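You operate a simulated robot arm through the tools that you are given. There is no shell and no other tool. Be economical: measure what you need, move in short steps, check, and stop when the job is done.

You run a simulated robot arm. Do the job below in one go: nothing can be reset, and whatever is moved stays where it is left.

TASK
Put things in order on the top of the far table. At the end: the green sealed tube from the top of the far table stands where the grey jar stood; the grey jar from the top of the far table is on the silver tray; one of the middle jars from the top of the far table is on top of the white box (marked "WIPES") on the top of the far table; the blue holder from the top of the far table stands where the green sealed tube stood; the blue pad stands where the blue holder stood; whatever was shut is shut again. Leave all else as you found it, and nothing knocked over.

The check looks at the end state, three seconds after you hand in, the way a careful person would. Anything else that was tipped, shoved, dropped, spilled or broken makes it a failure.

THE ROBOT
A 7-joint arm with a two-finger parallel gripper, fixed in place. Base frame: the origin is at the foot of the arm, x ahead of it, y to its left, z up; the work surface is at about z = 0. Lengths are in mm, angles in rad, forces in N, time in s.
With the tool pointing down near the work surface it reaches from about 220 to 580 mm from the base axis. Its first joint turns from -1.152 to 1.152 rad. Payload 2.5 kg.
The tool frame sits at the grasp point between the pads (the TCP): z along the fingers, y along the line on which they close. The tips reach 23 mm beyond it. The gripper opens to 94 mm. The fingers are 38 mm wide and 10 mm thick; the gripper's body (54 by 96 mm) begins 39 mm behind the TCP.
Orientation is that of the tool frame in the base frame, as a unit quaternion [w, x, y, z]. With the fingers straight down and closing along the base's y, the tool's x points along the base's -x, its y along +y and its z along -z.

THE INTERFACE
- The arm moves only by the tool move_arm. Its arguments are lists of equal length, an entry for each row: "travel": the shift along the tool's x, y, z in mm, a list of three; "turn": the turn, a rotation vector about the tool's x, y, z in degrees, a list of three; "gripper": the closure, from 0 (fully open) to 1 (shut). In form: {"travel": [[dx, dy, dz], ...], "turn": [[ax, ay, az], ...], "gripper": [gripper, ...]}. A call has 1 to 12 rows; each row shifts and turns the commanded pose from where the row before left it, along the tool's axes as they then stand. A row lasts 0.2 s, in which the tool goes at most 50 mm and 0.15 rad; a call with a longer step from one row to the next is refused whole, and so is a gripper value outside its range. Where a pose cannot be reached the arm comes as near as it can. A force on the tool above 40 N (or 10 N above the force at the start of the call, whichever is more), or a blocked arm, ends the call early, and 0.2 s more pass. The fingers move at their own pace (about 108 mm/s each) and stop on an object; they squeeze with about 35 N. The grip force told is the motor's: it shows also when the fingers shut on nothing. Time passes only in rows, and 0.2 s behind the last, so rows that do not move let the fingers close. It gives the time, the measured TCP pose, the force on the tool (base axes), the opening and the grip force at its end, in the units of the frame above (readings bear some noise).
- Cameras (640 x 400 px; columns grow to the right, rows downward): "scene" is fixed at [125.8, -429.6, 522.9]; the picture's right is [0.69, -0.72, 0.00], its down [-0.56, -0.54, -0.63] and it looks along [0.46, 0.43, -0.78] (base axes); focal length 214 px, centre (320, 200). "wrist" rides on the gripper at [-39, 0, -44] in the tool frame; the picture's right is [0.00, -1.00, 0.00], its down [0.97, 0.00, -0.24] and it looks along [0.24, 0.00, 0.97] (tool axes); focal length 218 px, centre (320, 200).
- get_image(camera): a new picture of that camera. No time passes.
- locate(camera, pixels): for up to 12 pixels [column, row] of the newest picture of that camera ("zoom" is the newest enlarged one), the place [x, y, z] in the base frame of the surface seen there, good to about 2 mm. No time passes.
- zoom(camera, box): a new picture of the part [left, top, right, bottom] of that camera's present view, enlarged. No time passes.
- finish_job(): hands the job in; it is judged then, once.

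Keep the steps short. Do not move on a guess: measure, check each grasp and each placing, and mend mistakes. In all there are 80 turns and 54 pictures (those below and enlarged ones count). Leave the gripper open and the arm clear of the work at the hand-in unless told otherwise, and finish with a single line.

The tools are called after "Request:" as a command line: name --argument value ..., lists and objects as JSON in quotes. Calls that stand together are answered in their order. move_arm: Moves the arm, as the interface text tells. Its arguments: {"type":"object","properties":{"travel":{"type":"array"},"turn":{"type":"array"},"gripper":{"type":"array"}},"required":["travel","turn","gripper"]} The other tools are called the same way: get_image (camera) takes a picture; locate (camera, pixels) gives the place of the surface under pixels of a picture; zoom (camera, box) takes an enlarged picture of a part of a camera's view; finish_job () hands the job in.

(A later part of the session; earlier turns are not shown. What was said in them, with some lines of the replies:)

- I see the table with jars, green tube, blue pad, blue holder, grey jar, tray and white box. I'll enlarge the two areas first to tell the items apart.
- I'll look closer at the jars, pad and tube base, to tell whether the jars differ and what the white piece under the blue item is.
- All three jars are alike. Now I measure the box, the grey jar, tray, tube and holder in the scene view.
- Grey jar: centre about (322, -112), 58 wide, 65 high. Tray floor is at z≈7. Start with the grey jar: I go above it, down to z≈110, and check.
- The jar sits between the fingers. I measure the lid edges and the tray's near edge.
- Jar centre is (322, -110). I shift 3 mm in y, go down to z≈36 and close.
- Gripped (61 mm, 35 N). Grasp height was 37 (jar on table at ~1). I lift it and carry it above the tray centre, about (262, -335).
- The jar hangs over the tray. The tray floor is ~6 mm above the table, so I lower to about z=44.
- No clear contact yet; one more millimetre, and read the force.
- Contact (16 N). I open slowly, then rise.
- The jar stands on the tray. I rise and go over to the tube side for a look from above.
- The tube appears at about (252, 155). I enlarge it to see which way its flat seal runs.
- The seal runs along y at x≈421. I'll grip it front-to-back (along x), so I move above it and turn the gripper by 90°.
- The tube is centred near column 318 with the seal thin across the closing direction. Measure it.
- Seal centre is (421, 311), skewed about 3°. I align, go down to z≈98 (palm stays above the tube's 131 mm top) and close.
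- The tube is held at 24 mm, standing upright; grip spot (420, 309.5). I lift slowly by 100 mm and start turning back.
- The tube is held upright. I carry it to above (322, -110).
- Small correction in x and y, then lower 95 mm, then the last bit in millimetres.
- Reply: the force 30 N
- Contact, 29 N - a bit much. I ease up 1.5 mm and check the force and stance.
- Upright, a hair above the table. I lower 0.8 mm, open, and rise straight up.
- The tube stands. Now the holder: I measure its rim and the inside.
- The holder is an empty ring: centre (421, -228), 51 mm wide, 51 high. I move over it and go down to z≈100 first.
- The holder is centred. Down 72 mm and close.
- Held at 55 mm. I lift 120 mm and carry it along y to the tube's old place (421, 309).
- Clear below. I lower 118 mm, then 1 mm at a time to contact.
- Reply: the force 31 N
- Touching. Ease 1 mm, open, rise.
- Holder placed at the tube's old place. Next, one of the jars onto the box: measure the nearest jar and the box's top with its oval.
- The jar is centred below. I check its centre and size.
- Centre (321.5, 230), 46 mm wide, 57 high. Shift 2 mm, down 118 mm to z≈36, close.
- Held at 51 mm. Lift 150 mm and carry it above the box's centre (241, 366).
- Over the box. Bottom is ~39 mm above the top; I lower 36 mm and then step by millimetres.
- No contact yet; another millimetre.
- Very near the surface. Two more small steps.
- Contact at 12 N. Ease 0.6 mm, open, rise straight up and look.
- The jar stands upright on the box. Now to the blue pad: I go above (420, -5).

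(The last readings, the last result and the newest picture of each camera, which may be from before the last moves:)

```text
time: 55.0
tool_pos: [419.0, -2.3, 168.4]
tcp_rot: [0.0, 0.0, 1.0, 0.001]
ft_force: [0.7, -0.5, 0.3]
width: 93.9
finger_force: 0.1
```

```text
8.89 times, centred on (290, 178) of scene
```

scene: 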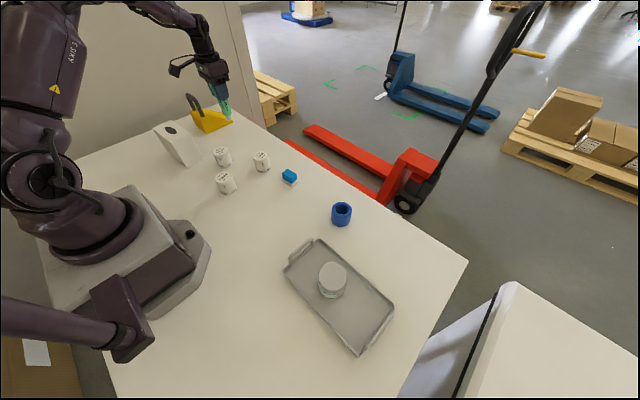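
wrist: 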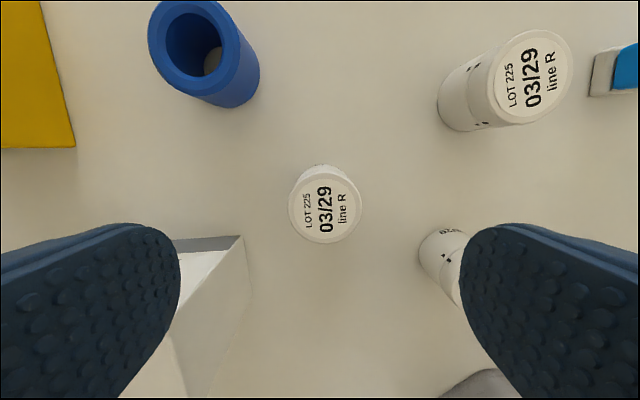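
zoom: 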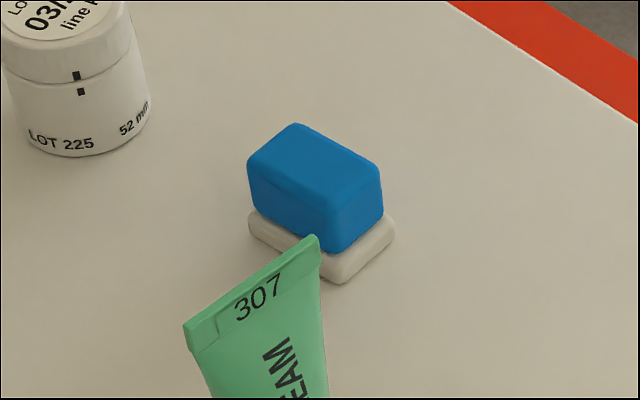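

The pad's blue block sits above a slightly wider white foot; it is skewed about 5-6°. Measure its faces.

Request:
locate --camera "wrist" --pixels '[[344, 195], [393, 190], [345, 210], [393, 205], [343, 175], [390, 170], [343, 178]]'

Request:
locate --camera "zoom" --pixels '[[295, 130], [375, 165], [335, 195], [255, 160], [315, 165], [250, 225], [340, 280], [392, 230], [330, 235], [365, 205]]'

Request:
get_image --camera "wrist"

```text
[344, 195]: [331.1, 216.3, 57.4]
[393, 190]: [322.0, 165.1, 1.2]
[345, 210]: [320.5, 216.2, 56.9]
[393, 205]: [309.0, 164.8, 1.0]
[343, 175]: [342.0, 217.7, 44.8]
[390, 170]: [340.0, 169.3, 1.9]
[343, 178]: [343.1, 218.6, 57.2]
```

```text
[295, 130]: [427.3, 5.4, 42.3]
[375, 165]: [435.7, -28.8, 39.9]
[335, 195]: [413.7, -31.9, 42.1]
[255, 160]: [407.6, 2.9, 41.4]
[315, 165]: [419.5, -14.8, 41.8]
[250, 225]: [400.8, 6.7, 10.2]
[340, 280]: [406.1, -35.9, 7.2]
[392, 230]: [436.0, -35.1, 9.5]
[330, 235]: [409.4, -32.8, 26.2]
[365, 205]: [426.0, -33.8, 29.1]
```

```text
21 pictures are left
```

wrist: 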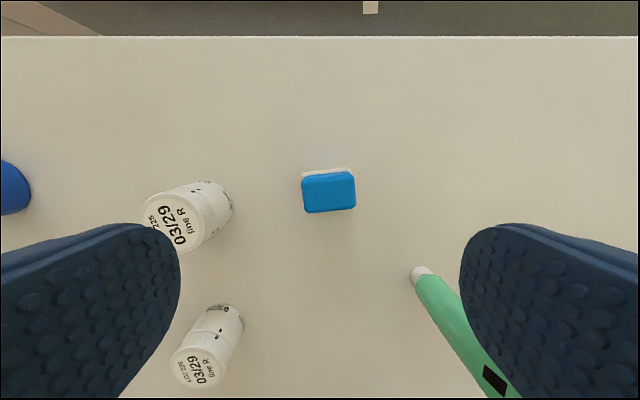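

Pad centre (421, -13.5), long axis along y skewed ~6.5°. I align and lower to z≈37, gripping only the blue block, then close.

Request:
move_arm --travel '[[-2, -11.5, 0], [0, 0, 45], [0, 0, 45], [0, 0, 41], [0, 0, 0], [0, 0, 0], [0, 0, 0], [0, 0, 0]]' --turn '[[0, 0, -6.5], [0, 0, 0], [0, 0, 0], [0, 0, 0], [0, 0, 0], [0, 0, 0], [0, 0, 0], [0, 0, 0]]' --gripper '[0, 0, 0, 0, 0, 0.4, 0.8, 1]'

Request:
get_image --camera "wrist"

```text
time: 56.8
tool_pos: [419.6, -13.2, 34.8]
tcp_rot: [0.0, -0.057, 0.998, 0.0]
ft_force: [0.1, 0.0, -0.7]
width: 43.0
finger_force: 35.5
```

```text
20 pictures are left
```

wrist: 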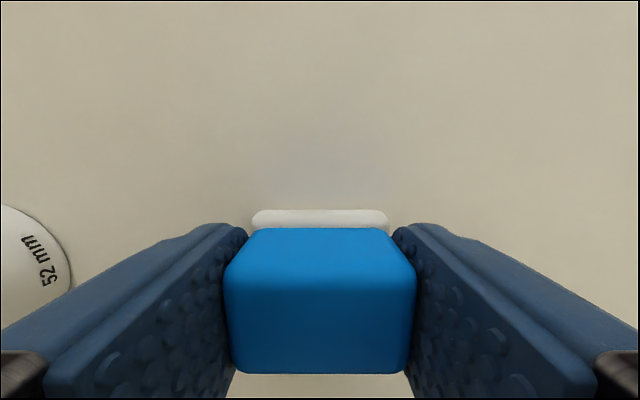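

Gripped at 43 mm, well aligned. I lift 60 mm and look whether the white foot comes along.

Request:
move_arm --travel '[[0, 0, -15], [0, 0, -25], [0, 0, -30], [0, 0, 0]]' --turn '[[0, 0, 0], [0, 0, 0], [0, 0, 0], [0, 0, 0]]' --gripper '[1, 1, 1, 1]'

Request:
zoom --camera "scene" --box '[240, 110, 340, 210]'

Request:
get_image --camera "wrist"

```text
time: 57.8
tool_pos: [422.8, -13.9, 106.5]
tcp_rot: [0.0, -0.057, 0.998, 0.001]
ft_force: [0.7, 0.6, -0.6]
width: 42.9
finger_force: 34.9
```

```text
4.00 times, centred on (290, 160) of scene
```

zoom: 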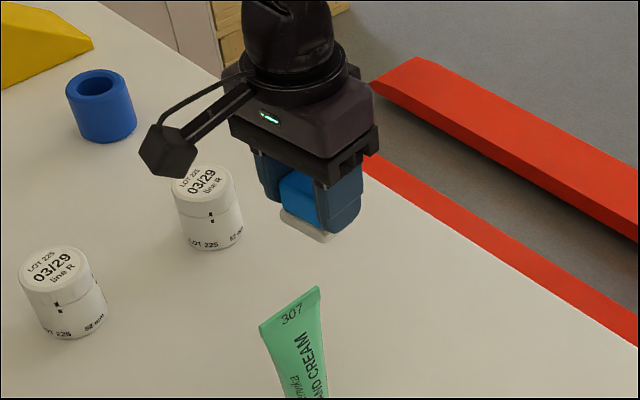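

```text
18 pictures are left
```

wrist: 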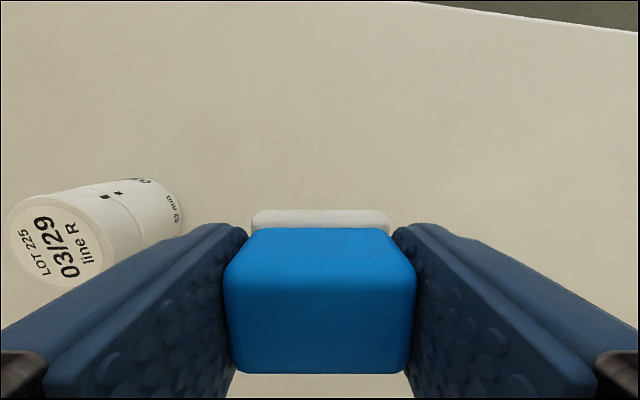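

The foot comes along: one piece. I carry it to above (421, -228).

Request:
move_arm --travel '[[4.86, -42.6, 0], [4.86, -42.6, 0], [4.86, -42.6, 0], [4.86, -42.6, 0], [4.86, -42.6, 0], [0, 0, 0]]' --turn '[[0, 0, 0], [0, 0, 0], [0, 0, 0], [0, 0, 0], [0, 0, 0], [0, 0, 0]]' --gripper '[1, 1, 1, 1, 1, 1]'

Request:
move_arm --travel '[[0, 0, 35], [0, 0, 32], [0, 0, 1], [0, 0, 1], [0, 0, 0]]' --turn '[[0, 0, 0], [0, 0, 0], [0, 0, 0], [0, 0, 0], [0, 0, 0]]' --gripper '[1, 1, 1, 1, 1]'

```text
time: 59.2
tool_pos: [421.9, -229.2, 106.1]
tcp_rot: [0.0, -0.058, 0.998, 0.0]
ft_force: [-0.3, 0.8, -0.4]
width: 43.2
finger_force: 35.3
```

```text
time: 60.4
tool_pos: [422.0, -227.4, 37.3]
tcp_rot: [0.0, -0.056, 0.998, 0.0]
ft_force: [-0.9, -0.1, -1.4]
width: 43.0
finger_force: 34.4
```

Placed at (421, -228), not yet touching. A millimetre more.

Request:
move_arm --travel '[[0, 0, 0.7], [0, 0, 0]]' --turn '[[0, 0, 0], [0, 0, 0]]' --gripper '[1, 1]'

```text
time: 61.0
tool_pos: [421.3, -227.5, 35.5]
tcp_rot: [0.0, -0.057, 0.998, 0.0]
ft_force: [0.0, -0.3, -0.9]
width: 43.3
finger_force: 35.3
```

Within about 0.3 mm of the table by travel. I open, rise, and look.

Request:
move_arm --travel '[[0, 0, 0.3], [0, 0, 0], [0, 0, 0], [0, 0, 0], [0, 0, -40], [0, 0, -45], [0, 0, -45], [0, 0, -45], [0, 0, 0]]' --turn '[[0, 0, 0], [0, 0, 0], [0, 0, 0], [0, 0, 0], [0, 0, 0], [0, 0, 0], [0, 0, 0], [0, 0, 0], [0, 0, 0]]' --gripper '[1, 0.4, 0, 0, 0, 0, 0, 0, 0]'

Request:
get_image --camera "wrist"

Request:
get_image --camera "scene"

```text
time: 63.0
tool_pos: [424.3, -229.3, 211.6]
tcp_rot: [0.0, -0.058, 0.998, 0.0]
ft_force: [0.9, 0.1, -0.5]
width: 94.1
finger_force: 0.1
```

```text
17 pictures are left
```

wrist: 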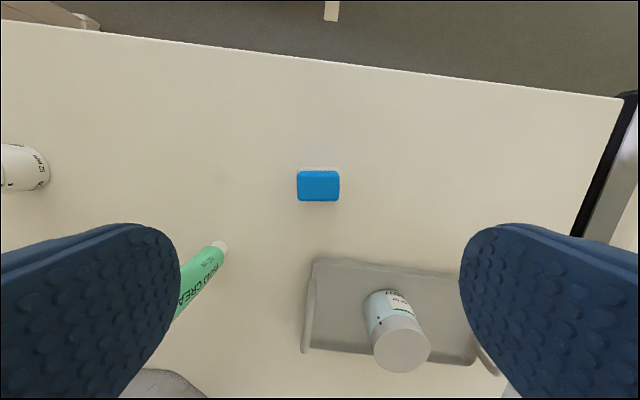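

```text
16 pictures are left
```

scene: 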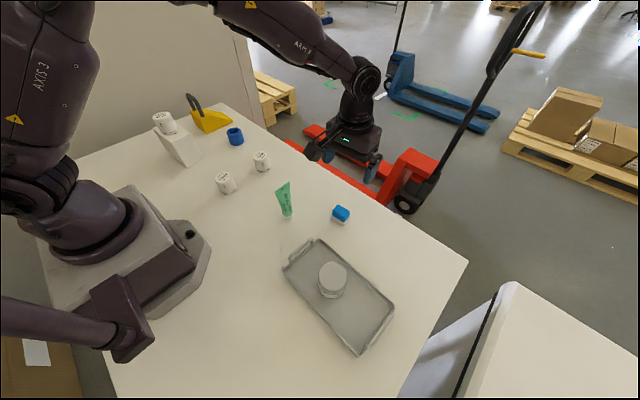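

Everything stands. One last measured check of the placed items in the scene view.

Request:
locate --camera "scene" --pixels '[[287, 216], [341, 211], [235, 142], [333, 277], [163, 117], [318, 240], [360, 353], [340, 220]]'

Request:
zoom --camera "scene" --box '[140, 90, 400, 350]'

```text
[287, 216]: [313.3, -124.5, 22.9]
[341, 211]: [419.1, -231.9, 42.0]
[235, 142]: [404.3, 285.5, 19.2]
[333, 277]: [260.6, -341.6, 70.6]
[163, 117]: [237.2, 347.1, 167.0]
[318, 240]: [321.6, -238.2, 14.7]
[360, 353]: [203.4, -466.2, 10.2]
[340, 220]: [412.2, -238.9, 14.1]
```

```text
1.54 times, centred on (270, 220) of scene
```

zoom: 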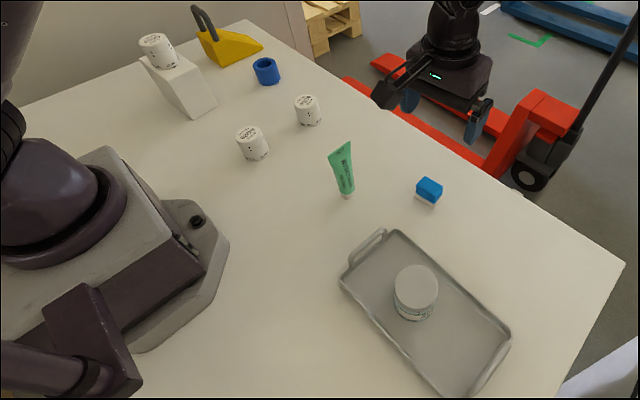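

All items are in place, upright, the tray has not moved, and the gripper is open and clear. Handing in.

Request:
finish_job

```text
The job is handed in.
```

The job is done and handed in: the grey jar is on the tray, the green tube, blue holder and blue pad stand in their new places, one middle jar is on the WIPES box, and nothing was knocked over.
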